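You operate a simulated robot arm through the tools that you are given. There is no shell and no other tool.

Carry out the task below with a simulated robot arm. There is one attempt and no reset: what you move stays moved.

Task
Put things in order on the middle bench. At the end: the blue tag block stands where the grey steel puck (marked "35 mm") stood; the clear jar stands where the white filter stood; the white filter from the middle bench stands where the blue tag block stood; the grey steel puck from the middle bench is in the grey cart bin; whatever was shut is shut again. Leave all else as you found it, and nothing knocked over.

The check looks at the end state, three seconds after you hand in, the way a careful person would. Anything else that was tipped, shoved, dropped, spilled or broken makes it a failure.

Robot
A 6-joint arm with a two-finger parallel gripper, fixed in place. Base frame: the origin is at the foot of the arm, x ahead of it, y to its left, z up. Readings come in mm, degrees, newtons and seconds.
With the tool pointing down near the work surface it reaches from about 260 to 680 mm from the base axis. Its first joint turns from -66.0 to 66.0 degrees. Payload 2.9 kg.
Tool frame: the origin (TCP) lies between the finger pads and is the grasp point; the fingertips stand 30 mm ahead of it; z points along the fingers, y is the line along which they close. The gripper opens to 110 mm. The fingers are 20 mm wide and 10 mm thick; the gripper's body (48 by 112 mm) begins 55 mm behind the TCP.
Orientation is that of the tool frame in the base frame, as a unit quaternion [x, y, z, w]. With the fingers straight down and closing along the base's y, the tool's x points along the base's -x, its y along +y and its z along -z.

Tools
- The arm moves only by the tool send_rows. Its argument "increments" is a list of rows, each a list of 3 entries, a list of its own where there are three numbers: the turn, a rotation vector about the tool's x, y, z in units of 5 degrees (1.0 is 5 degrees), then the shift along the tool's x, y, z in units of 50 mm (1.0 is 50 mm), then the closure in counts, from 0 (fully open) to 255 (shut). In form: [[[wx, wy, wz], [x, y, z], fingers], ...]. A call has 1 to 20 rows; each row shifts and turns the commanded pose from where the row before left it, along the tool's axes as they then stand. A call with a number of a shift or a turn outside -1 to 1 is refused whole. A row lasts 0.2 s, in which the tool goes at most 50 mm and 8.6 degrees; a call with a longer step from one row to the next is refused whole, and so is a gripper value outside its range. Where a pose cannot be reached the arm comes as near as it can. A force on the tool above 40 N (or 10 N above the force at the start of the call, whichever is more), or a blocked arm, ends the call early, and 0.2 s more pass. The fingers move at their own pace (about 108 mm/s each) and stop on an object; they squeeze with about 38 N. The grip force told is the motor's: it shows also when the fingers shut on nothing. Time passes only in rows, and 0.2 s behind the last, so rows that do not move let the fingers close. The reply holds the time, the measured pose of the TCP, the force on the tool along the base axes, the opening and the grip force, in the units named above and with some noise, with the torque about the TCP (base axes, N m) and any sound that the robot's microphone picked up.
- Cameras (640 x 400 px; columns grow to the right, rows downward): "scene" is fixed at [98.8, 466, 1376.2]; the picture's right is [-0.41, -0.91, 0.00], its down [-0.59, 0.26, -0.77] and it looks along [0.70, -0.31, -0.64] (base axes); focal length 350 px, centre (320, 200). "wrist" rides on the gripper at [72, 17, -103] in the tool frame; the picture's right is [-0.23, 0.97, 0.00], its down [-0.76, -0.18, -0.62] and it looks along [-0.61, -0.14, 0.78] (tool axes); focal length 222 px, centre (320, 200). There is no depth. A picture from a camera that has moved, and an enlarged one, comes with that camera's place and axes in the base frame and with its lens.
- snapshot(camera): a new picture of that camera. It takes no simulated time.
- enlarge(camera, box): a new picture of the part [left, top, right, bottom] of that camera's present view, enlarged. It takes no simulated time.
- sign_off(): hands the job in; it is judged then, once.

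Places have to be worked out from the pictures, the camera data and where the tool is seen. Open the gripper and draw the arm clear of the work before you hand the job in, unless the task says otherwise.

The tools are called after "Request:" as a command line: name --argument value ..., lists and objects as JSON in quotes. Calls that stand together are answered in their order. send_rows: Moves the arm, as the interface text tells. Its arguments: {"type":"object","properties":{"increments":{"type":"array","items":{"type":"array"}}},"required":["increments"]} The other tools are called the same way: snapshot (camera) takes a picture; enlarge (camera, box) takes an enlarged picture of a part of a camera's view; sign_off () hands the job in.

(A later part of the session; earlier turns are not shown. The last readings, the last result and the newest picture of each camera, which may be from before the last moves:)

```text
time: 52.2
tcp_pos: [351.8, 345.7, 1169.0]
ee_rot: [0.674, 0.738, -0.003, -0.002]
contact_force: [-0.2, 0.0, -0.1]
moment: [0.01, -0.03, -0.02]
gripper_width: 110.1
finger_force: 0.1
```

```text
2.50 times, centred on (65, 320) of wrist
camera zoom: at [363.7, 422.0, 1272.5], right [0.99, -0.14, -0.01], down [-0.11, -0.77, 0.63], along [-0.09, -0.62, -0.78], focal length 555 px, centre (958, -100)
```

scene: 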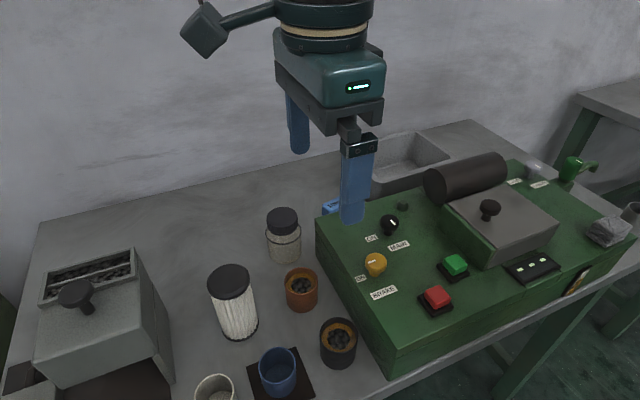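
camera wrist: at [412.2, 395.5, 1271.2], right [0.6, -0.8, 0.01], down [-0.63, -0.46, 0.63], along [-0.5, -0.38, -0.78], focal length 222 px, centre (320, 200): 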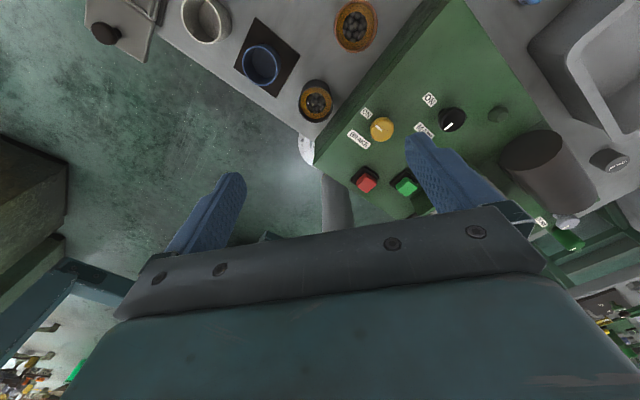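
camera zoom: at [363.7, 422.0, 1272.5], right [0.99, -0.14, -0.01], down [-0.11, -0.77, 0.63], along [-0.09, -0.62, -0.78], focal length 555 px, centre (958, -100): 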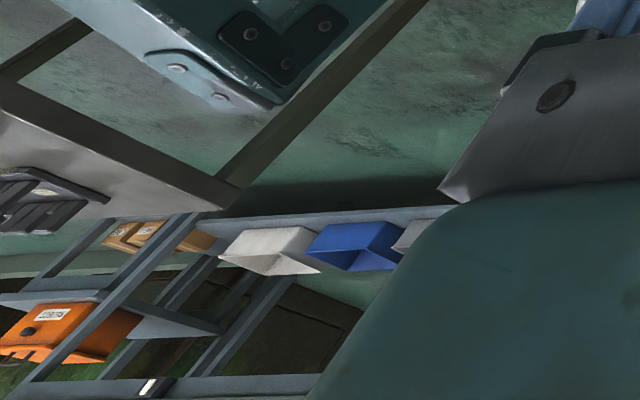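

Those are just wire spools and a far rack (≈3 m away), so nothing behind is reachable; the only reachable grey bin so far is the tub on the bench. I'll turn the tool back to yaw 0 and inspect the left end of the bench closely.

Request:
send_rows --increments '[[[0, 0, -1], [0, 0, 0], 0], [[0, 0, -1], [0, 0, 0], 0], [[0, 0, -1], [0, 0, 0], 0], [[0, 0, -1], [0, 0, 0], 0], [[0, 0, -1], [0, 0, 0], 0], [[0, 0, -1], [0, 0, 0], 0], [[0, 0, -1], [0, 0, 0], 0], [[0, 0, -1], [0, 0, 0], 0], [[0, 0, -1], [0, 0, 0], 0], [[0, 0, -1], [0, 0, 0], 0], [[0, 0, -1], [0, 0, 0], 0], [[0, 0, -1], [0, 0, 0], 0], [[0, 0, -1], [0, 0, 0], 0], [[0, 0, -1], [0, 0, 0], 0], [[0, 0, -1], [0, 0, 0], 0], [[0, 0, -1], [0, 0, 0], 0], [[0, 0, -1], [0, 0, 0], 0]]'

Request:
send_rows --increments '[[[0, 0, 0], [0, 0.8, 0], 0], [[0, 0, 0], [0, 0.8, 0], 0], [[0, 0, 0], [0, 0.8, 0], 0], [[0, 0, 0], [0, 0.8, 0], 0]]'

Request:
snapshot --camera "wrist"

```text
time: 55.8
tcp_pos: [351.9, 348.2, 1170.4]
ee_rot: [0.0, 1.0, -0.002, -0.004]
contact_force: [0.3, 0.1, 0.4]
moment: [0.02, 0.02, 0.01]
gripper_width: 109.9
finger_force: 0.1
```

```text
time: 56.8
tcp_pos: [347.7, 499.4, 1164.3]
ee_rot: [0.001, 1.0, -0.003, -0.004]
contact_force: [-0.6, -0.1, 1.5]
moment: [0.0, -0.03, 0.0]
gripper_width: 110.0
finger_force: 0.0
out of reach, approached as far as the arm can: row 4
```

```text
taken
camera wrist: at [276.7, 518.2, 1268.3], right [0.23, 0.97, -0.01], down [0.77, -0.18, 0.62], along [0.6, -0.15, -0.79], focal length 222 px, centre (320, 200)
```

wrist: 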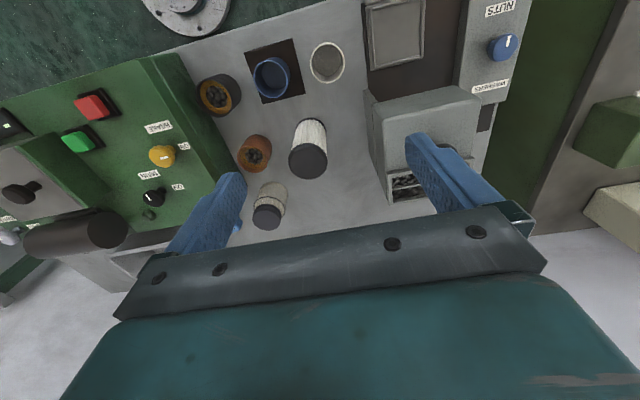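

The left end of the bench comes into view, with a dial and labels on the dispenser. I enlarge it to read them.

Request:
enlarge --camera "wrist" --box '[340, 0, 560, 140]'

Request:
enlarge --camera "wrist" --box '[180, 0, 400, 220]'

Request:
snapshot --camera "scene"

```text
2.86 times, centred on (450, 70) of wrist
camera zoom: at [276.7, 518.2, 1268.3], right [0.23, 0.97, -0.01], down [0.77, -0.18, 0.62], along [0.6, -0.15, -0.79], focal length 635 px, centre (-51, 571)
```

zoom: 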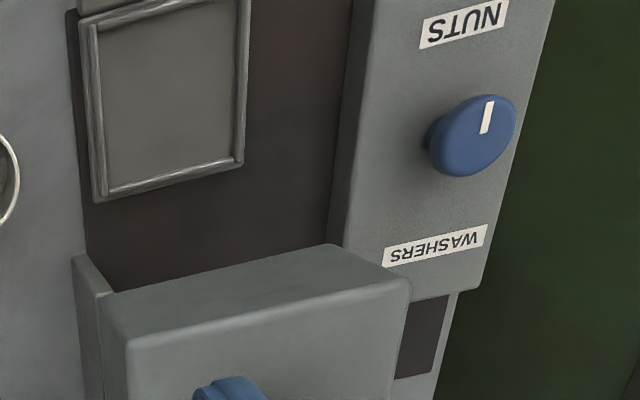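

```text
1.82 times, centred on (290, 110) of wrist
camera zoom: at [276.7, 518.2, 1268.3], right [0.23, 0.97, -0.01], down [0.77, -0.18, 0.62], along [0.6, -0.15, -0.79], focal length 404 px, centre (374, 364)
```

zoom: 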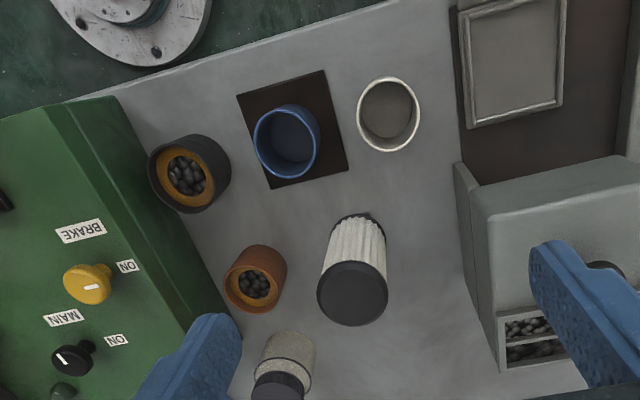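

```text
taken
```

scene: 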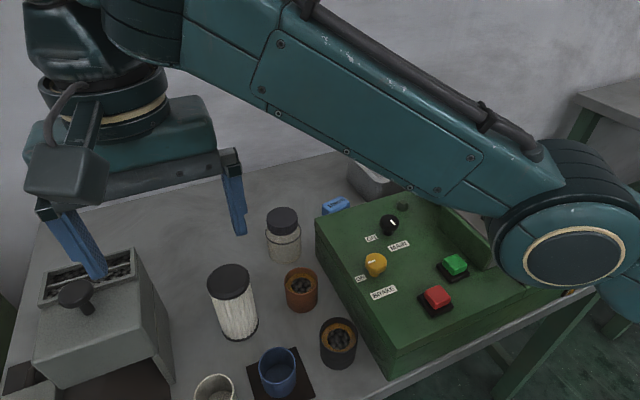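

The left box is a nuts/washers dispenser, so the grey tub behind the machine is the only reachable bin. From earlier views, the puck's top is about (585, -210, 880) and the machine top near z≈940. I'll move above that area for close-up views.

Request:
send_rows --increments '[[[-0.07, -0.09, 0], [-0.189, -0.927, 0.077], 0], [[0, 0, 0], [-0.189, -0.927, 0.077], 0], [[0, 0, 0], [-0.189, -0.927, 0.077], 0], [[0, 0, 0], [-0.189, -0.927, 0.077], 0], [[0, 0, 0], [-0.189, -0.927, 0.077], 0], [[0, 0, 0], [-0.189, -0.927, 0.077], 0], [[0, 0, 0], [-0.189, -0.927, 0.077], 0], [[0, 0, 0], [-0.189, -0.927, 0.077], 0], [[0, 0, 0], [-0.189, -0.927, 0.077], 0], [[0, 0, 0], [-0.189, -0.927, 0.077], 0], [[0, 0, 0], [-0.189, -0.927, 0.077], 0], [[0, 0, 0], [-0.189, -0.927, 0.077], 0], [[0, 0, 0], [-0.189, -0.927, 0.077], 0], [[0, 0, 0], [-0.189, -0.927, 0.077], 0]]'

Request:
snapshot --camera "wrist"

Request:
enlarge --camera "wrist" --box '[180, 80, 480, 260]'

```text
time: 59.8
tcp_pos: [480.4, -152.0, 1104.0]
ee_rot: [0.0, 1.0, 0.001, 0.002]
contact_force: [0.1, 0.7, -0.4]
moment: [-0.04, -0.02, 0.04]
gripper_width: 110.1
finger_force: 0.1
```

```text
taken
camera wrist: at [408.0, -134.5, 1207.4], right [0.23, 0.97, 0.0], down [0.76, -0.18, 0.62], along [0.61, -0.14, -0.78], focal length 222 px, centre (320, 200)
```

wrist: 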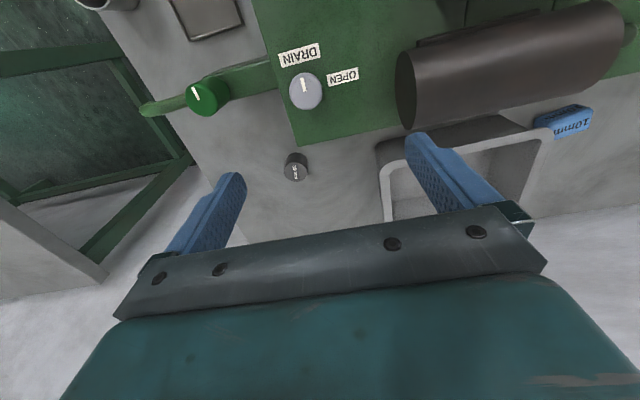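

```text
2.13 times, centred on (330, 170) of wrist
camera zoom: at [408.0, -134.5, 1207.4], right [0.23, 0.97, 0.0], down [0.76, -0.18, 0.62], along [0.61, -0.14, -0.78], focal length 474 px, centre (299, 264)
```

zoom: 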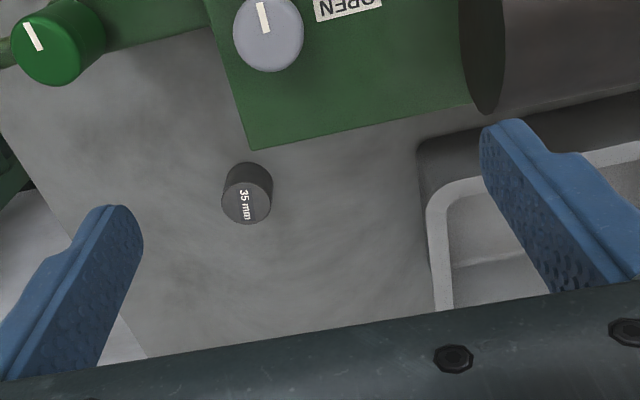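

The puck top is near (592, -218, 880), about 40 mm across, some 45 mm behind the machine's rear edge (x≈525). I'll check the scene view of the arm here to judge clearances of the camera housing.

Request:
snapshot --camera "scene"

Request:
enlarge --camera "scene" --box '[440, 0, 640, 200]'

```text
taken
```

scene: 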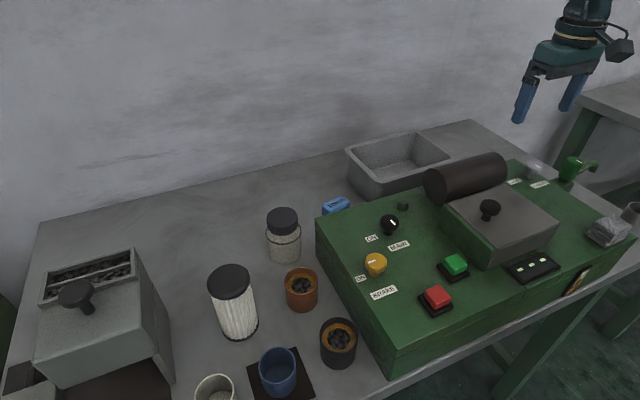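

```text
2.00 times, centred on (540, 100) of scene
camera zoom: at [98.8, 466.0, 1376.2], right [-0.41, -0.91, 0.0], down [-0.59, 0.26, -0.77], along [0.7, -0.31, -0.64], focal length 701 px, centre (-120, 400)
```

zoom: 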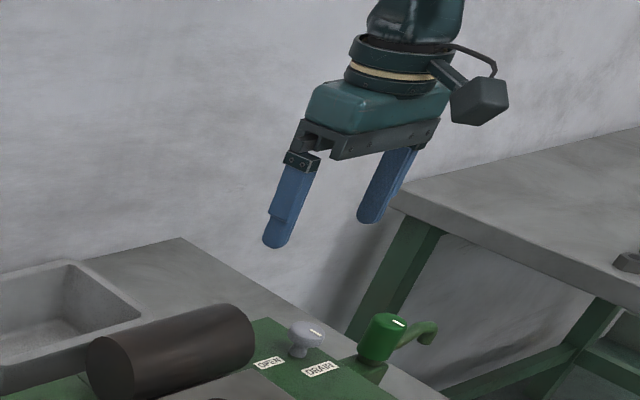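

The tub's rim is at about x 575–728, y -89…117, z≈936, and the dark roller rises in front of it, so a camera hanging toward the robot could touch the roller. I'll rotate the tool to yaw 180° so the camera housing points to the wall side.

Request:
send_rows --increments '[[[0, 0, 1], [0, 0, 0], 0], [[0, 0, 1], [0, 0, 0], 0], [[0, 0, 1], [0, 0, 0], 0], [[0, 0, 1], [0, 0, 0], 0], [[0, 0, 1], [0, 0, 0], 0], [[0, 0, 1], [0, 0, 0], 0], [[0, 0, 1], [0, 0, 0], 0], [[0, 0, 1], [0, 0, 0], 0], [[0, 0, 1], [0, 0, 0], 0], [[0, 0, 1], [0, 0, 0], 0], [[0, 0, 1], [0, 0, 0], 0], [[0, 0, 1], [0, 0, 0], 0], [[0, 0, 1], [0, 0, 0], 0], [[0, 0, 1], [0, 0, 0], 0], [[0, 0, 1], [0, 0, 0], 0], [[0, 0, 1], [0, 0, 0], 0], [[0, 0, 1], [0, 0, 0], 0], [[0, 0, 1], [0, 0, 0], 0]]'

Request:
send_rows --increments '[[[0, 0, 1], [0, 0, 0], 0], [[0, 0, 1], [0, 0, 0], 0], [[0, 0, 1], [0, 0, 0], 0], [[0, 0, 1], [0, 0, 0], 0], [[0, 0, 1], [0, 0, 0], 0], [[0, 0, 1], [0, 0, 0], 0], [[0, 0, 1], [0, 0, 0], 0], [[0, 0, 1], [0, 0, 0], 0], [[0, 0, 1], [0, 0, 0], 0], [[0, 0, 1], [0, 0, 0], 0], [[0, 0, 1], [0, 0, 0], 0], [[0, 0, 1], [0, 0, 0], 0], [[0, 0, 1], [0, 0, 0], 0], [[0, 0, 1], [0, 0, 0], 0], [[0, 0, 1], [0, 0, 0], 0], [[0, 0, 1], [0, 0, 0], 0], [[0, 0, 1], [0, 0, 0], 0], [[0, 0, 1], [0, 0, 0], 0]]'

Request:
snapshot --camera "wrist"

```text
time: 63.6
tcp_pos: [477.3, -150.9, 1107.7]
ee_rot: [0.707, 0.707, 0.002, -0.001]
contact_force: [0.1, 0.5, -1.0]
moment: [0.02, 0.0, -0.02]
gripper_width: 110.3
finger_force: 0.1
```

```text
time: 67.4
tcp_pos: [477.4, -150.1, 1108.2]
ee_rot: [1.0, -0.001, 0.001, -0.003]
contact_force: [-0.1, -0.2, -0.2]
moment: [-0.01, 0.04, 0.0]
gripper_width: 109.8
finger_force: 0.1
```

```text
taken
camera wrist: at [550.6, -166.7, 1212.5], right [-0.23, -0.97, 0.0], down [-0.76, 0.18, 0.62], along [-0.61, 0.15, -0.78], focal length 222 px, centre (320, 200)
```

wrist: 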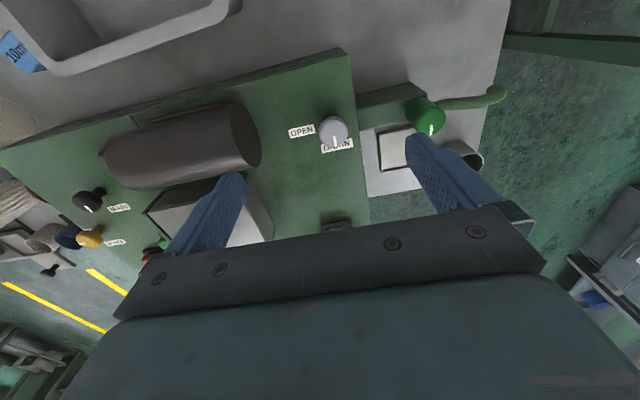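

Now the camera faces back toward the machine and the roller sits fully on it (x<525). I move above the puck estimate (592, -222) and lower to z≈1000 to verify alignment.

Request:
send_rows --increments '[[[0, 0, 0], [0.764, 0.48, 0], 0], [[0, 0, 0], [0.764, 0.48, 0], 0], [[0, 0, 0], [0.764, 0.48, 0], 0], [[0, 0, 0], [0, 0, 0.72], 0], [[0, 0, 0], [0, 0, 0.72], 0], [[0, 0, 0], [0, 0, 0.72], 0]]'

Request:
snapshot --camera "wrist"

Request:
snapshot --camera "scene"

```text
time: 68.8
tcp_pos: [593.5, -221.2, 1002.2]
ee_rot: [1.0, 0.001, 0.001, -0.002]
contact_force: [-1.1, -0.4, 0.1]
moment: [0.01, 0.01, -0.02]
gripper_width: 110.0
finger_force: 0.1
```

```text
taken
camera wrist: at [666.9, -236.3, 1105.4], right [-0.23, -0.97, 0.0], down [-0.76, 0.17, 0.62], along [-0.61, 0.14, -0.78], focal length 222 px, centre (320, 200)
```

wrist: 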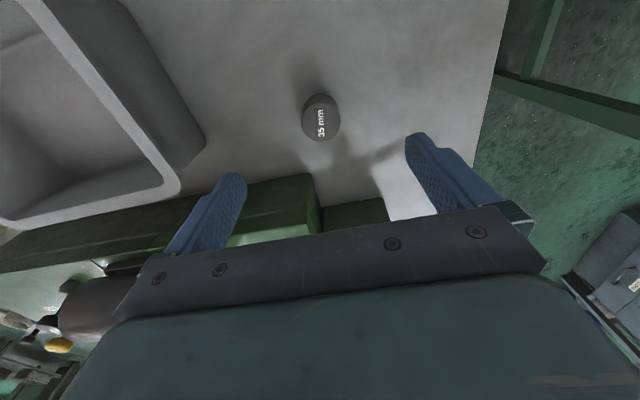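

```text
taken
```

scene: 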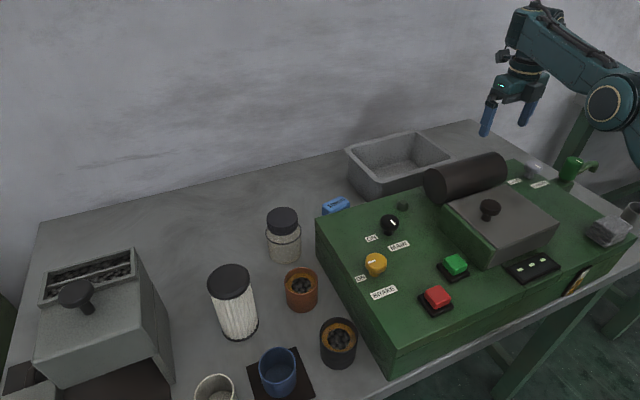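

The puck is nearly centred under the tool. I enlarge to measure its top circle precisely.

Request:
enlarge --camera "wrist" --box '[270, 70, 370, 170]'

```text
4.00 times, centred on (320, 120) of wrist
camera zoom: at [666.9, -236.3, 1105.4], right [-0.23, -0.97, 0.0], down [-0.76, 0.17, 0.62], along [-0.61, 0.14, -0.78], focal length 888 px, centre (320, 520)
```

zoom: 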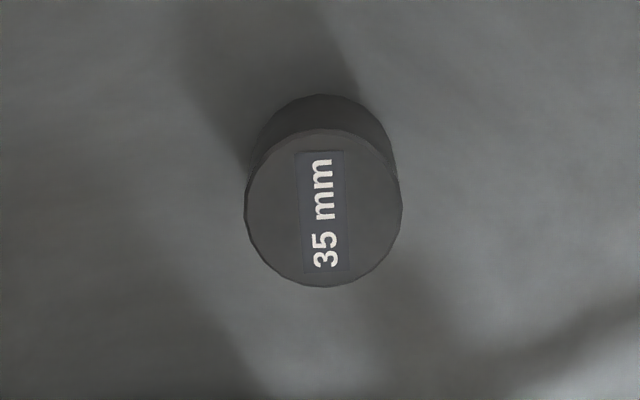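

Top circle centre is at about (320.8, 121.8) px with ~40 mm diameter and ~35 mm height. I'll descend 60 mm to refine height and x offset by parallax.

Request:
send_rows --increments '[[[0, 0, 0], [0, 0, 0.6], 0], [[0, 0, 0], [0, 0, 0.6], 0], [[0, 0, 0], [0, 0, 0], 0]]'

Request:
enlarge --camera "wrist" --box '[220, 80, 420, 205]'

```text
time: 69.6
tcp_pos: [592.8, -220.3, 942.7]
ee_rot: [1.0, 0.0, 0.001, -0.001]
contact_force: [-0.1, 0.8, 0.2]
moment: [0.01, 0.02, 0.02]
gripper_width: 110.0
finger_force: 0.0
```

```text
3.20 times, centred on (320, 142) of wrist
camera zoom: at [665.7, -237.1, 1044.6], right [-0.23, -0.97, 0.0], down [-0.76, 0.18, 0.62], along [-0.61, 0.14, -0.78], focal length 711 px, centre (320, 384)
```

zoom: 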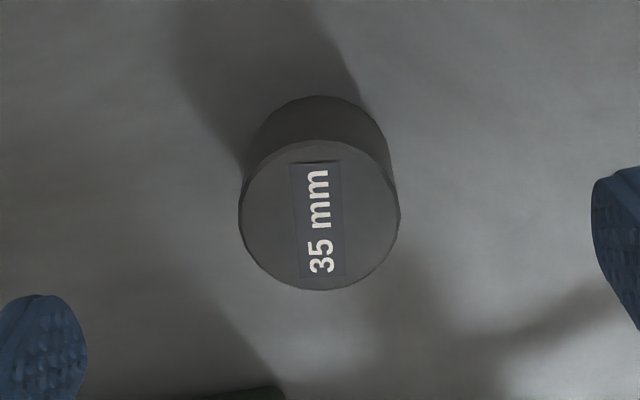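

Solving both views gives the puck centre ≈ (588.7, -219.5) with top z≈879, so bench z≈844. I'll correct x by -4 mm and descend to TCP z≈882 with open fingers on both sides of the puck.

Request:
send_rows --increments '[[[0, 0, 0], [-0.08, -0.016, 0.4], 0], [[0, 0, 0], [0, 0, 0.4], 0], [[0, 0, 0], [0, 0, 0.4], 0], [[0, 0, 0], [0, 0, 0], 0]]'

Request:
snapshot --camera "wrist"

```text
time: 70.6
tcp_pos: [589.2, -222.9, 880.9]
ee_rot: [1.0, 0.0, 0.0, -0.002]
contact_force: [0.0, 0.3, -0.3]
moment: [-0.01, 0.0, -0.01]
gripper_width: 110.1
finger_force: 0.1
```

```text
taken
camera wrist: at [662.6, -238.7, 983.8], right [-0.23, -0.97, 0.0], down [-0.76, 0.18, 0.62], along [-0.61, 0.14, -0.78], focal length 222 px, centre (320, 200)
```

wrist: 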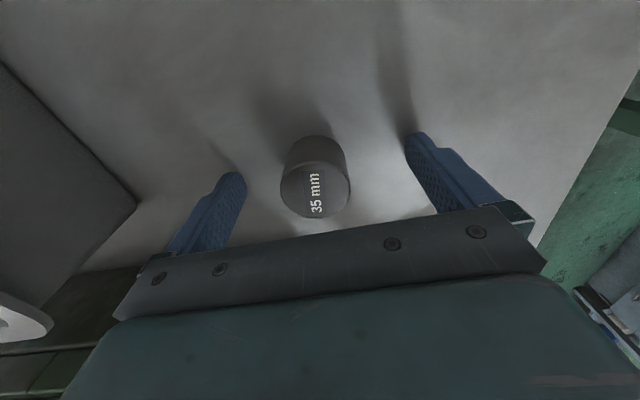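

The puck sits between the fingers, about 2.5 mm toward +y of the tool axis. I nudge and close the fingers on it.

Request:
send_rows --increments '[[[0, 0, 0], [0, -0.05, 0], 0], [[0, 0, 0], [0, 0, 0], 0], [[0, 0, 0], [0, 0, 0], 255], [[0, 0, 0], [0, 0, 0], 255], [[0, 0, 0], [0, 0, 0], 255], [[0, 0, 0], [0, 0, 0], 255]]'

Request:
snapshot --camera "wrist"

```text
time: 72.0
tcp_pos: [590.5, -218.9, 881.2]
ee_rot: [1.0, 0.0, 0.0, -0.002]
contact_force: [0.2, 1.3, 0.2]
moment: [-0.05, 0.0, 0.01]
gripper_width: 39.2
finger_force: 37.7
```

```text
taken
camera wrist: at [663.6, -236.1, 984.4], right [-0.23, -0.97, 0.0], down [-0.76, 0.18, 0.62], along [-0.61, 0.14, -0.78], focal length 222 px, centre (320, 200)
```

wrist: 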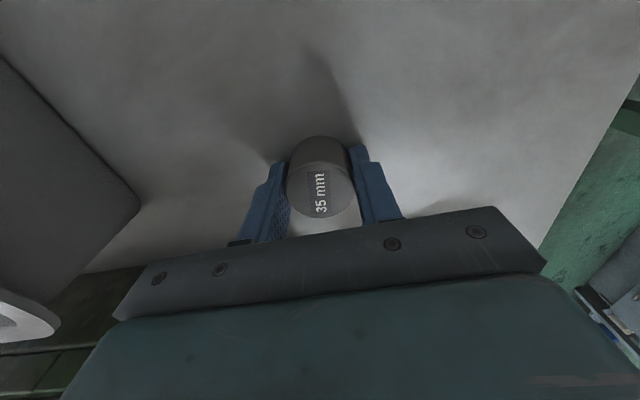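

The puck is gripped (39.2 mm). I lift it to z≈1023 and carry it over the tub, then look to verify.

Request:
send_rows --increments '[[[0, 0, 0], [0, 0, -0.3], 255], [[0, 0, 0], [0, 0, -0.6], 255], [[0, 0, 0], [0, 0, -0.95], 255], [[0, 0, 0], [0, 0, -0.95], 255], [[0, 0, 0], [0.2, -0.5, 0], 255], [[0, 0, 0], [0.2, -0.8, 0], 255], [[0, 0, 0], [0.2, -0.9, 0], 255], [[0, 0, 0], [0.2, -0.9, 0], 255], [[0, 0, 0], [0.2, -0.8, 0], 255], [[0, 0, 0], [0, -0.68, 0], 255]]'

Request:
snapshot --camera "wrist"

Request:
snapshot --camera "scene"

```text
time: 74.2
tcp_pos: [637.7, 7.5, 1024.8]
ee_rot: [1.0, -0.001, 0.0, -0.002]
contact_force: [-0.1, 0.0, -3.7]
moment: [-0.01, 0.01, -0.02]
gripper_width: 39.1
finger_force: 38.2
```

```text
taken
camera wrist: at [711.4, -8.0, 1127.6], right [-0.23, -0.97, 0.0], down [-0.76, 0.18, 0.62], along [-0.61, 0.14, -0.78], focal length 222 px, centre (320, 200)
```

wrist: 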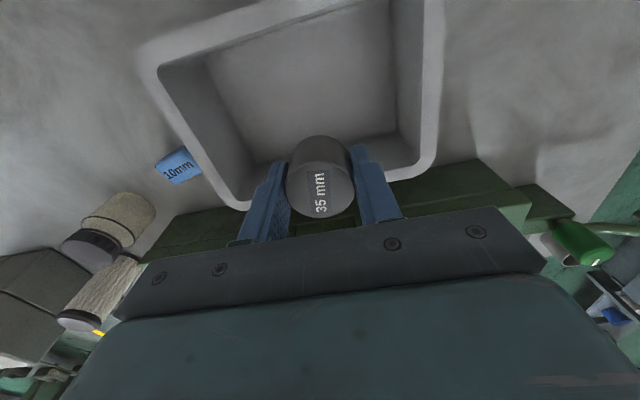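

```text
taken
```

scene: 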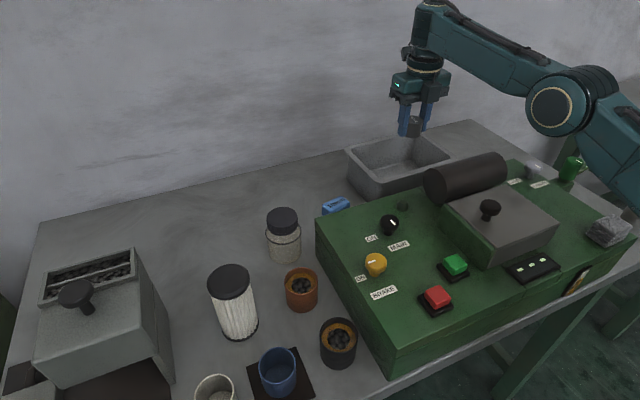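

The puck hangs over the tub's interior (front inner rim x≈582, so ~35 mm clearance). I lower it into the tub in stages.

Request:
send_rows --increments '[[[0, 0, 0], [0, 0, 0.7], 255], [[0, 0, 0], [0, 0, 0.7], 255], [[0, 0, 0], [0, 0, 0.7], 255], [[0, 0, 0], [0, 0, 0.2], 255], [[0, 0, 0], [0, 0, 0], 255]]'

Request:
snapshot --camera "wrist"

Request:
enlarge --camera "scene" --box '[330, 60, 490, 220]'

```text
time: 75.4
tcp_pos: [639.4, 13.0, 905.6]
ee_rot: [1.0, 0.0, 0.001, -0.002]
contact_force: [0.4, 0.7, -3.2]
moment: [0.04, -0.01, 0.01]
gripper_width: 39.2
finger_force: 38.0
```

```text
taken
camera wrist: at [712.6, -4.2, 1008.7], right [-0.23, -0.97, 0.0], down [-0.76, 0.18, 0.62], along [-0.61, 0.14, -0.78], focal length 222 px, centre (320, 200)
```

wrist: 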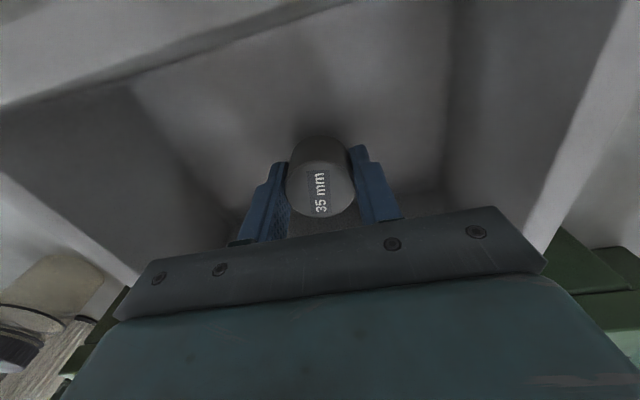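

```text
2.50 times, centred on (410, 140) of scene
camera zoom: at [98.9, 466.0, 1376.2], right [-0.41, -0.91, 0.0], down [-0.59, 0.26, -0.77], along [0.7, -0.31, -0.64], focal length 876 px, centre (95, 350)
```

zoom: 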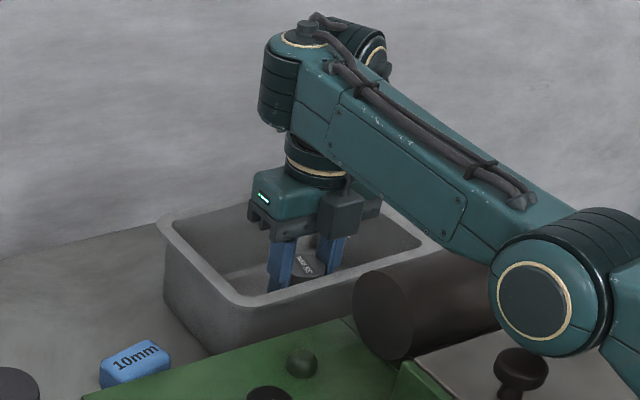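

The puck is inside the tub, its base near z≈869. I lower in small steps watching for contact with the tub floor.

Request:
send_rows --increments '[[[0, 0, 0], [0, 0, 0.12], 255], [[0, 0, 0], [0, 0, 0.08], 255], [[0, 0, 0], [0, 0, 0], 255]]'

Request:
send_rows --increments '[[[0, 0, 0], [0, 0, 0.06], 255], [[0, 0, 0], [0, 0, 0], 255]]'

```text
time: 76.2
tcp_pos: [639.3, 10.0, 897.2]
ee_rot: [1.0, -0.001, 0.002, -0.002]
contact_force: [-0.4, 0.7, -2.7]
moment: [-0.01, 0.0, 0.0]
gripper_width: 39.6
finger_force: 38.0
```

```text
time: 76.8
tcp_pos: [639.6, 11.3, 900.9]
ee_rot: [1.0, 0.0, 0.005, -0.002]
contact_force: [0.5, -0.5, -3.5]
moment: [-0.02, -0.03, 0.01]
gripper_width: 39.3
finger_force: 38.3
```

The reading barely changed; I'll check with a still row to separate noise from contact.

Request:
send_rows --increments '[[[0, 0, 0], [0, 0, 0], 255], [[0, 0, 0], [0, 0, 0], 255]]'

Request:
send_rows --increments '[[[0, 0, 0], [0, 0, 0.04], 255], [[0, 0, 0], [0, 0, 0], 255]]'

Request:
enlarge --camera "scene" --box '[380, 90, 460, 190]'

```text
time: 77.4
tcp_pos: [639.4, 11.4, 899.6]
ee_rot: [1.0, -0.001, 0.005, -0.002]
contact_force: [0.5, -0.7, -2.5]
moment: [-0.01, -0.01, 0.01]
gripper_width: 39.0
finger_force: 37.6
```

```text
time: 78.0
tcp_pos: [639.8, 11.7, 901.0]
ee_rot: [1.0, 0.001, 0.008, -0.003]
contact_force: [0.1, -0.8, -3.3]
moment: [-0.04, 0.03, -0.02]
gripper_width: 39.2
finger_force: 37.9
```

```text
4.00 times, centred on (420, 140) of scene
camera zoom: at [98.0, 465.8, 1376.4], right [-0.41, -0.91, 0.0], down [-0.59, 0.26, -0.77], along [0.7, -0.31, -0.64], focal length 1402 px, centre (-80, 440)
```

zoom: 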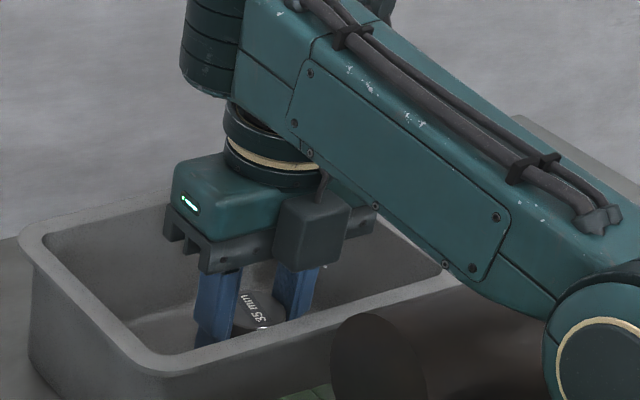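

The tool stopped descending at ~900 and began to tilt while the tool force is only the puck's weight, so a link (elbow/forearm) is probably touching the roller or lid on the machine. I back up right away.

Request:
send_rows --increments '[[[0, 0, 0], [0, 0, -0.3], 255], [[0, 0, 0], [0, 0, -0.4], 255], [[0, 0, 0], [0, 0, -0.5], 255], [[0, 0, 0], [0, 0, 0], 255]]'

Request:
snapshot --camera "scene"

Request:
enlarge --camera "scene" --box '[400, 100, 600, 280]'

```text
time: 79.0
tcp_pos: [636.1, 11.4, 950.3]
ee_rot: [1.0, 0.0, 0.0, -0.001]
contact_force: [0.2, 0.3, -3.8]
moment: [0.02, 0.02, -0.01]
gripper_width: 39.0
finger_force: 37.8
```

```text
taken
```

scene: 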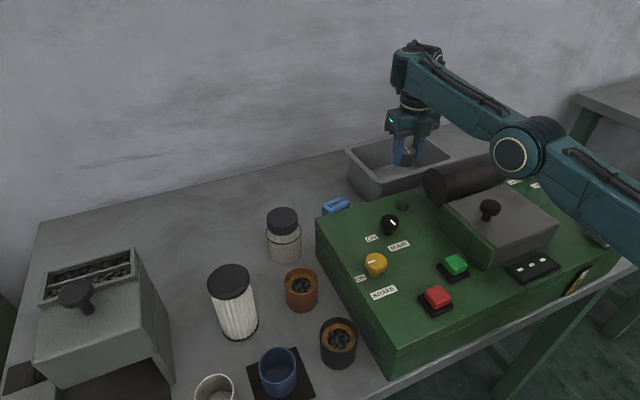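

```text
2.22 times, centred on (500, 190) of scene
camera zoom: at [98.8, 466.0, 1376.2], right [-0.41, -0.91, 0.0], down [-0.59, 0.26, -0.77], along [0.7, -0.31, -0.64], focal length 779 px, centre (-80, 222)
```

zoom: 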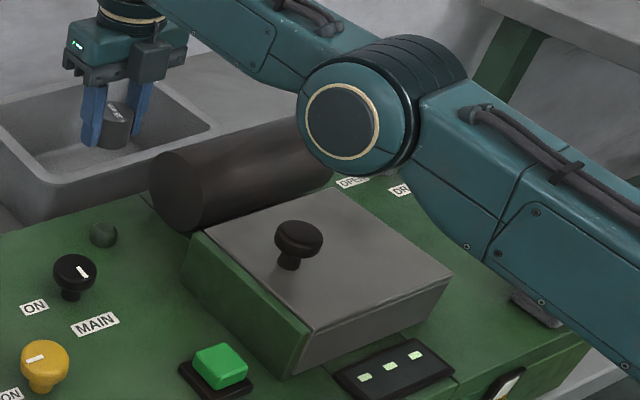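

Roller and lid look undisturbed. I raise the puck higher and take close scene views of the gripper's side box and of the "OPEN" knob, to understand link clearances before continuing.

Request:
send_rows --increments '[[[0, 0, 0], [0, 0, -0.9], 255], [[0, 0, 0], [0, 0, -0.9], 255], [[0, 0, 0], [0, 0, -0.9], 255], [[0, 0, 0], [0, 0, 0], 255]]'

Request:
enlarge --camera "scene" --box '[370, 0, 530, 100]'

Request:
enlarge --camera "scene" --box '[400, 120, 640, 290]'

Request:
snapshot --camera "wrist"

```text
time: 80.0
tcp_pos: [633.5, 8.0, 1088.4]
ee_rot: [1.0, 0.0, 0.003, -0.007]
contact_force: [-0.2, 0.2, -3.0]
moment: [0.01, 0.02, 0.0]
gripper_width: 39.2
finger_force: 37.9
```

```text
4.00 times, centred on (450, 50) of scene
camera zoom: at [98.8, 466.0, 1376.2], right [-0.41, -0.91, 0.0], down [-0.59, 0.26, -0.77], along [0.7, -0.31, -0.64], focal length 1402 px, centre (-200, 800)
```

zoom: 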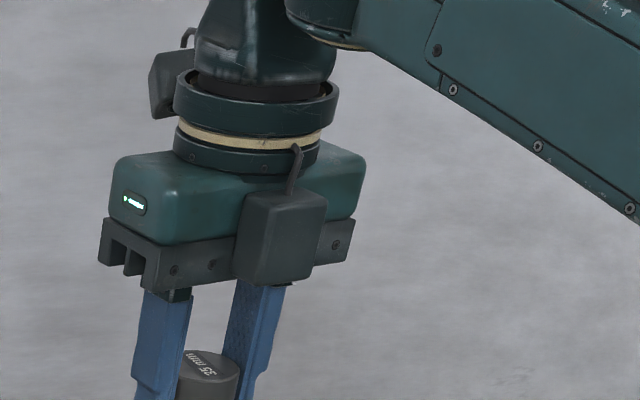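

```text
2.35 times, centred on (520, 205) of scene
camera zoom: at [98.8, 466.0, 1376.2], right [-0.41, -0.91, 0.0], down [-0.59, 0.26, -0.77], along [0.7, -0.31, -0.64], focal length 824 px, centre (-151, 188)
```

zoom: 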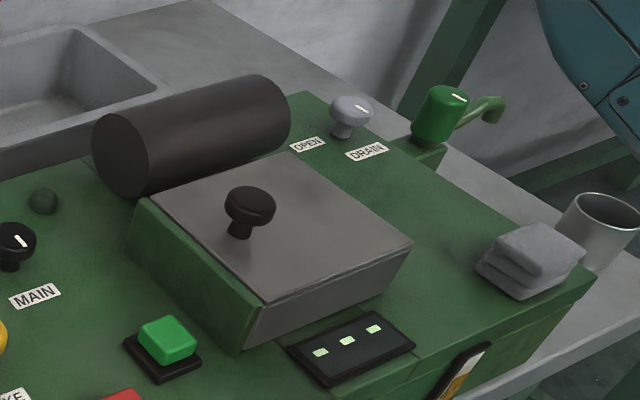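

```text
taken
camera wrist: at [707.8, -8.3, 1190.9], right [-0.23, -0.97, -0.01], down [-0.76, 0.17, 0.62], along [-0.6, 0.15, -0.78], focal length 222 px, centre (320, 200)
```

wrist: 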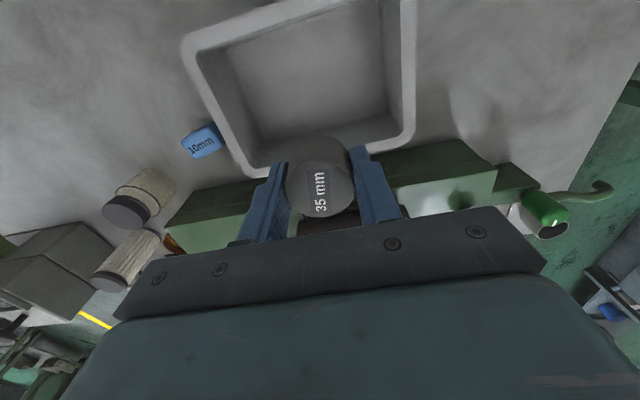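

The knob, lid and roller are unchanged. Reaching ~17 mm nearer should raise the elbow, so I'll shift the puck to about x≈621 (still inside the tub), then lower again in small checked steps.

Request:
send_rows --increments '[[[0, 0, 0], [-0.3, 0, 0.3], 255], [[0, 0, 0], [0, 0, 0.8], 255], [[0, 0, 0], [0, 0, 0.9], 255], [[0, 0, 0], [0, 0, 0.9], 255], [[0, 0, 0], [0, 0, 0], 255]]'

Request:
snapshot --camera "wrist"

Request:
snapshot --camera "scene"

```text
time: 81.2
tcp_pos: [627.8, 8.2, 945.6]
ee_rot: [1.0, 0.0, 0.001, -0.002]
contact_force: [0.1, 0.4, -4.5]
moment: [-0.02, 0.0, 0.02]
gripper_width: 39.4
finger_force: 38.0
out of reach, approached as far as the arm can: row 1
```

```text
taken
camera wrist: at [700.2, -7.3, 1048.9], right [-0.23, -0.97, 0.0], down [-0.76, 0.18, 0.62], along [-0.61, 0.14, -0.78], focal length 222 px, centre (320, 200)
```

wrist: 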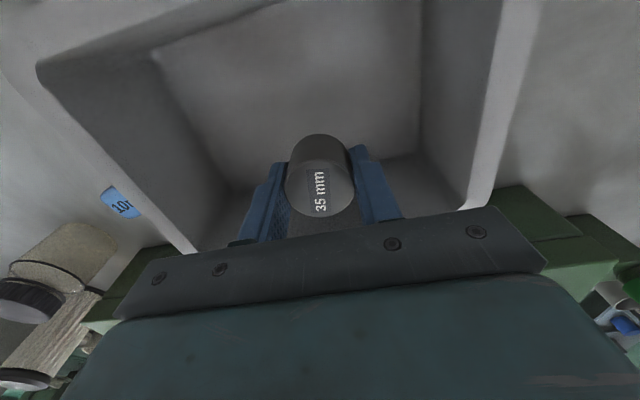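

```text
taken
```

scene: 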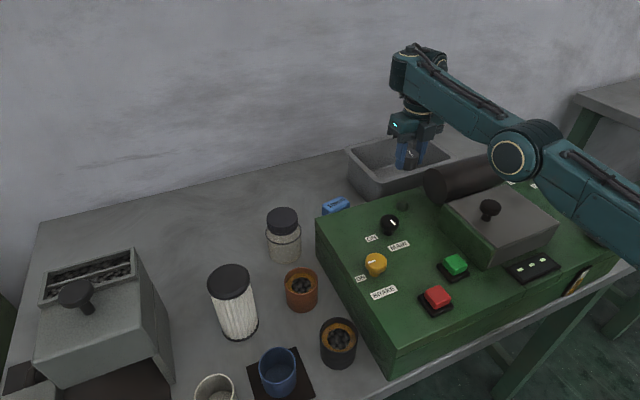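

Now at x≈628, z≈946 inside the tub. I shift 6 mm nearer and lower to ~900, checking the pose each time.

Request:
send_rows --increments '[[[0, 0, 0], [-0.12, 0, 0.4], 255], [[0, 0, 0], [0, 0, 0.45], 255], [[0, 0, 0], [0, 0, 0], 255]]'

Request:
send_rows --increments '[[[0, 0, 0], [0, 0, 0.08], 255], [[0, 0, 0], [0, 0, 0], 255]]'

Request:
send_rows --increments '[[[0, 0, 0], [0, 0, 0.06], 255], [[0, 0, 0], [0, 0, 0], 255]]'

```text
time: 82.0
tcp_pos: [630.3, 9.0, 905.2]
ee_rot: [1.0, 0.001, 0.001, -0.001]
contact_force: [0.5, 0.6, -2.3]
moment: [0.01, 0.01, 0.03]
gripper_width: 39.5
finger_force: 38.3
out of reach, approached as far as the arm can: row 1
```

```text
time: 82.6
tcp_pos: [630.2, 8.9, 899.9]
ee_rot: [1.0, 0.0, 0.0, -0.002]
contact_force: [-0.7, 0.4, -3.0]
moment: [-0.07, 0.01, 0.0]
gripper_width: 39.4
finger_force: 38.3
```

```text
time: 83.2
tcp_pos: [629.6, 9.7, 896.2]
ee_rot: [1.0, 0.0, -0.001, -0.002]
contact_force: [0.6, -0.2, -3.2]
moment: [-0.02, 0.0, 0.02]
gripper_width: 39.2
finger_force: 37.9
```

No blocking so far at x≈630, z≈896. I continue with 3 mm steps.

Request:
send_rows --increments '[[[0, 0, 0], [-0.02, 0, 0.06], 255], [[0, 0, 0], [0, 0, 0], 255]]'

Request:
send_rows --increments '[[[0, 0, 0], [0, 0, 0], 255], [[0, 0, 0], [0, 0, 0], 255]]'

Request:
enlarge --camera "scene" --box '[380, 100, 540, 240]'

```text
time: 83.8
tcp_pos: [632.0, 10.5, 898.7]
ee_rot: [1.0, 0.0, 0.005, -0.002]
contact_force: [-0.6, -0.3, -4.0]
moment: [-0.02, 0.02, -0.01]
gripper_width: 39.3
finger_force: 37.9
```

```text
time: 84.4
tcp_pos: [630.4, 9.1, 898.5]
ee_rot: [1.0, -0.001, 0.006, -0.002]
contact_force: [0.2, 0.0, -4.7]
moment: [-0.01, 0.01, 0.0]
gripper_width: 39.0
finger_force: 38.2
```

```text
2.86 times, centred on (460, 170) of scene
camera zoom: at [98.3, 465.8, 1376.3], right [-0.41, -0.91, 0.0], down [-0.59, 0.26, -0.77], along [0.7, -0.31, -0.64], focal length 1001 px, centre (-80, 286)
```

zoom: 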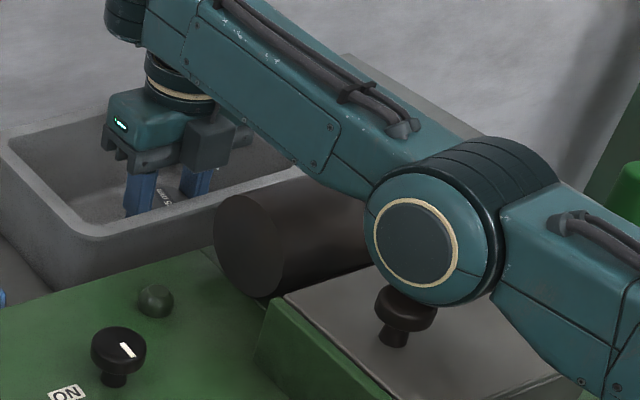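

The block recurs at ~897: the scene view shows the elbow hanging low over the lid – the arm is in an elbow-down posture (it flipped when I stretched it straight at height). I'll rise to the stretched limit and come back inward to flip it elbow-up.

Request:
send_rows --increments '[[[0, 0, 0], [0, 0, -0.3], 255], [[0, 0, 0], [0, 0, -0.9], 255], [[0, 0, 0], [0, 0, -0.9], 255], [[0, 0, 0], [0, 0, -0.9], 255], [[0, 0, 0], [0, 0, -0.9], 255], [[0, 0, 0], [0, 0, -0.5], 255], [[0, 0, 0], [0, 0, -0.4], 255], [[0, 0, 0], [0, 0, 0], 255]]'

Request:
snapshot --camera "scene"

```text
time: 86.2
tcp_pos: [615.9, 4.5, 1124.8]
ee_rot: [1.0, 0.0, 0.003, -0.008]
contact_force: [-0.8, 0.6, -3.6]
moment: [0.0, 0.0, -0.01]
gripper_width: 39.4
finger_force: 38.2
out of reach, approached as far as the arm can: row 7
```

```text
taken
```

scene: 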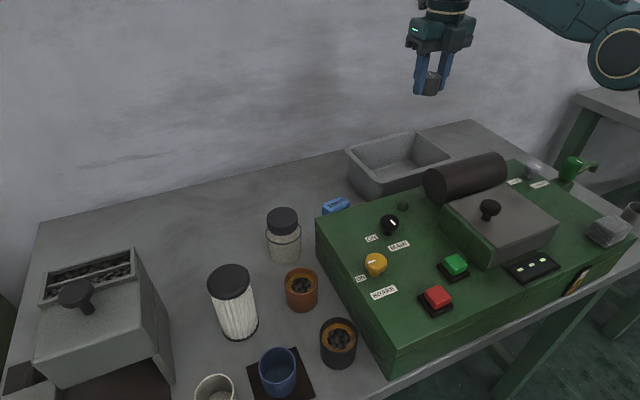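

The arm is at its stretched limit. I retract inward ~100 mm at this height and check the elbow's posture.

Request:
send_rows --increments '[[[0, 0, 0], [-0.6, 0, 0], 255], [[0, 0, 0], [-0.7, 0, 0], 255], [[0, 0, 0], [-0.7, 0, 0], 255], [[0, 0, 0], [0, 0, 0], 255]]'

Request:
snapshot --camera "scene"

```text
time: 87.2
tcp_pos: [529.5, 7.0, 1141.3]
ee_rot: [1.0, 0.0, -0.001, -0.001]
contact_force: [0.7, 0.2, -2.2]
moment: [0.03, 0.0, 0.01]
gripper_width: 39.4
finger_force: 37.2
out of reach, approached as far as the arm can: row 3
```

```text
taken
```

scene: 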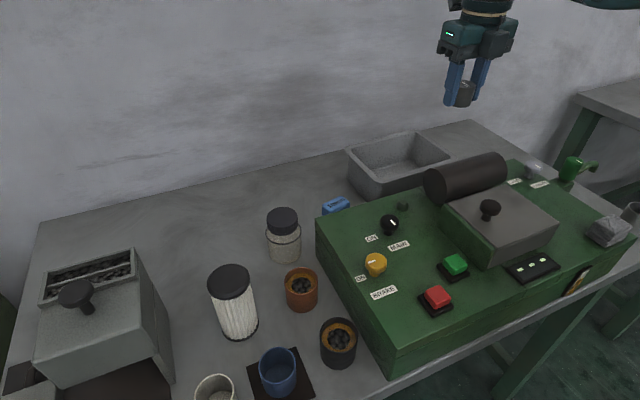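

The elbow is now up (no longer visible low over the lid). I'll approach the tub again along a lower arc that keeps the arm well bent, then verify posture.

Request:
send_rows --increments '[[[0, 0, 0], [0, 0, 0.6], 255], [[0, 0, 0], [0, 0, 0.6], 255], [[0, 0, 0], [0.3, 0, 0.5], 255], [[0, 0, 0], [0.3, 0, 0.5], 255], [[0, 0, 0], [0.4, 0, 0.3], 255], [[0, 0, 0], [0.4, 0, 0.3], 255], [[0, 0, 0], [0.44, 0, 0.3], 255], [[0, 0, 0], [0, 0, 0], 255]]'

Request:
snapshot --camera "scene"

Request:
snapshot --camera "wrist"

```text
time: 89.0
tcp_pos: [653.9, 5.7, 1008.3]
ee_rot: [1.0, -0.001, 0.001, -0.002]
contact_force: [0.1, -0.7, -3.5]
moment: [0.02, 0.02, -0.01]
gripper_width: 39.2
finger_force: 38.2
out of reach, approached as far as the arm can: row 1, 2
```

```text
taken
```

scene: 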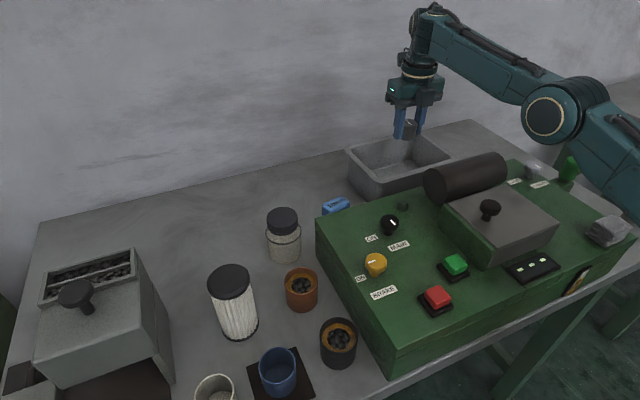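

```text
taken
camera wrist: at [726.8, -9.6, 1111.5], right [-0.23, -0.97, 0.0], down [-0.76, 0.18, 0.62], along [-0.61, 0.14, -0.78], focal length 222 px, centre (320, 200)
```

wrist: 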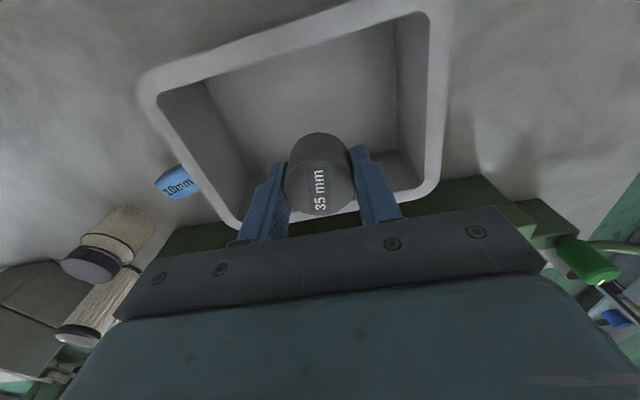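

The retraction rows at yaw 180 hit some joint limit and pushed the arm straight again. I'll rotate the tool back toward yaw 90 here (well above the rim) to relieve the wrist, then retract.

Request:
send_rows --increments '[[[0, 0, -1], [0, 0, 0], 255], [[0, 0, -1], [0, 0, 0], 255], [[0, 0, -1], [0, 0, 0], 255], [[0, 0, -1], [0, 0, 0], 255], [[0, 0, -1], [0, 0, 0], 255], [[0, 0, -1], [0, 0, 0], 255], [[0, 0, -1], [0, 0, 0], 255], [[0, 0, -1], [0, 0, 0], 255], [[0, 0, -1], [0, 0, 0], 255], [[0, 0, -1], [0, 0, 0], 255], [[0, 0, -1], [0, 0, 0], 255], [[0, 0, -1], [0, 0, 0], 255], [[0, 0, -1], [0, 0, 0], 255], [[0, 0, -1], [0, 0, 0], 255], [[0, 0, -1], [0, 0, 0], 255], [[0, 0, -1], [0, 0, 0], 255], [[0, 0, -1], [0, 0, 0], 255], [[0, 0, -1], [0, 0, 0], 255]]'

Request:
snapshot --camera "scene"

```text
time: 92.8
tcp_pos: [654.6, 8.0, 1007.6]
ee_rot: [0.707, 0.708, 0.002, -0.001]
contact_force: [0.1, 0.2, -3.8]
moment: [0.0, 0.02, 0.04]
gripper_width: 39.3
finger_force: 37.9
```

```text
taken
```

scene: 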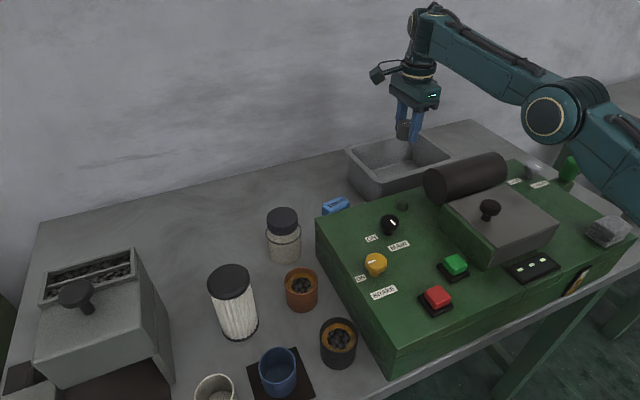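

Rotation went fine. I continue to yaw 0 here, still above everything.

Request:
send_rows --increments '[[[0, 0, -1], [0, 0, 0], 255], [[0, 0, -1], [0, 0, 0], 255], [[0, 0, -1], [0, 0, 0], 255], [[0, 0, -1], [0, 0, 0], 255], [[0, 0, -1], [0, 0, 0], 255], [[0, 0, -1], [0, 0, 0], 255], [[0, 0, -1], [0, 0, 0], 255], [[0, 0, -1], [0, 0, 0], 255], [[0, 0, -1], [0, 0, 0], 255], [[0, 0, -1], [0, 0, 0], 255], [[0, 0, -1], [0, 0, 0], 255], [[0, 0, -1], [0, 0, 0], 255], [[0, 0, -1], [0, 0, 0], 255], [[0, 0, -1], [0, 0, 0], 255], [[0, 0, -1], [0, 0, 0], 255], [[0, 0, -1], [0, 0, 0], 255], [[0, 0, -1], [0, 0, 0], 255], [[0, 0, -1], [0, 0, 0], 255]]'

```text
time: 96.6
tcp_pos: [652.3, 7.0, 1008.8]
ee_rot: [0.0, 1.0, 0.002, 0.001]
contact_force: [-0.5, 0.1, -3.6]
moment: [0.03, 0.0, 0.03]
gripper_width: 39.4
finger_force: 38.2
```

Now at yaw 0. I retract inward and upward to bend the arm and see which way the elbow goes.

Request:
send_rows --increments '[[[0, 0, 0], [0.5, 0, -0.5], 255], [[0, 0, 0], [0.5, 0, -0.5], 255], [[0, 0, 0], [0.5, 0, -0.5], 255], [[0, 0, 0], [0.3, 0, -0.3], 255], [[0, 0, 0], [0, 0, 0], 255]]'

Request:
snapshot --camera "scene"

```text
time: 97.8
tcp_pos: [565.4, 5.0, 1096.8]
ee_rot: [0.001, 1.0, 0.003, -0.001]
contact_force: [0.3, 0.8, -2.7]
moment: [-0.04, -0.03, -0.02]
gripper_width: 39.4
finger_force: 37.7
```

```text
taken
```

scene: 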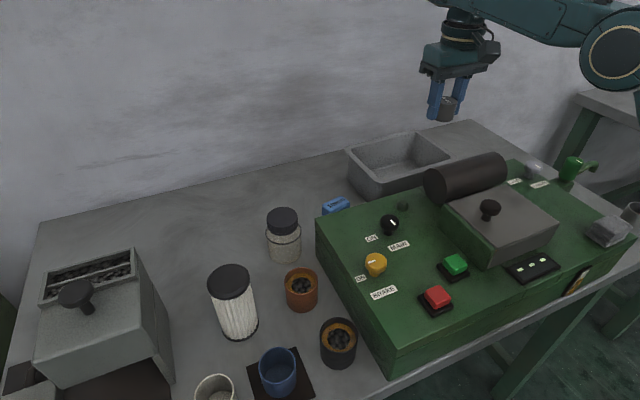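

The elbow now bends upward. I'll approach the tub at y≈62 (so the camera housing clears the roller's end) along a lower arc, keeping the arm bent.

Request:
send_rows --increments '[[[0, 0, 0], [0, 0.57, 0.36], 255], [[0, 0, 0], [0, 0.57, 0.36], 255], [[0, 0, 0], [-0.25, 0, 0.5], 255], [[0, 0, 0], [-0.25, 0, 0.5], 255], [[0, 0, 0], [-0.3, 0, 0.36], 255], [[0, 0, 0], [-0.3, 0, 0.36], 255], [[0, 0, 0], [0, 0, 0], 255]]'

Request:
snapshot --camera "scene"

Request:
snapshot --camera "wrist"

```text
time: 99.4
tcp_pos: [632.8, 64.8, 984.9]
ee_rot: [0.001, 1.0, 0.002, 0.001]
contact_force: [0.4, -0.2, -2.7]
moment: [0.01, -0.01, 0.01]
gripper_width: 39.4
finger_force: 37.5
out of reach, approached as far as the arm can: row 1, 2
```

```text
taken
```

scene: 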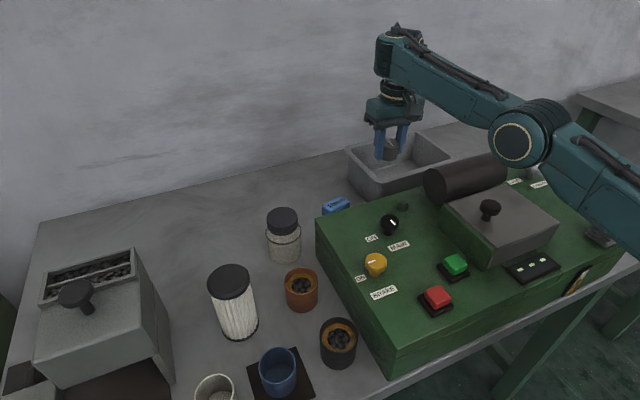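

```text
taken
camera wrist: at [561.9, 83.2, 1087.7], right [0.23, 0.97, 0.0], down [0.76, -0.18, 0.62], along [0.61, -0.14, -0.78], focal length 222 px, centre (320, 200)
```

wrist: 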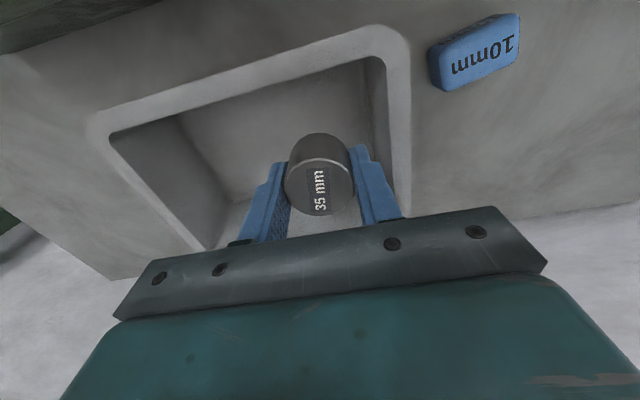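

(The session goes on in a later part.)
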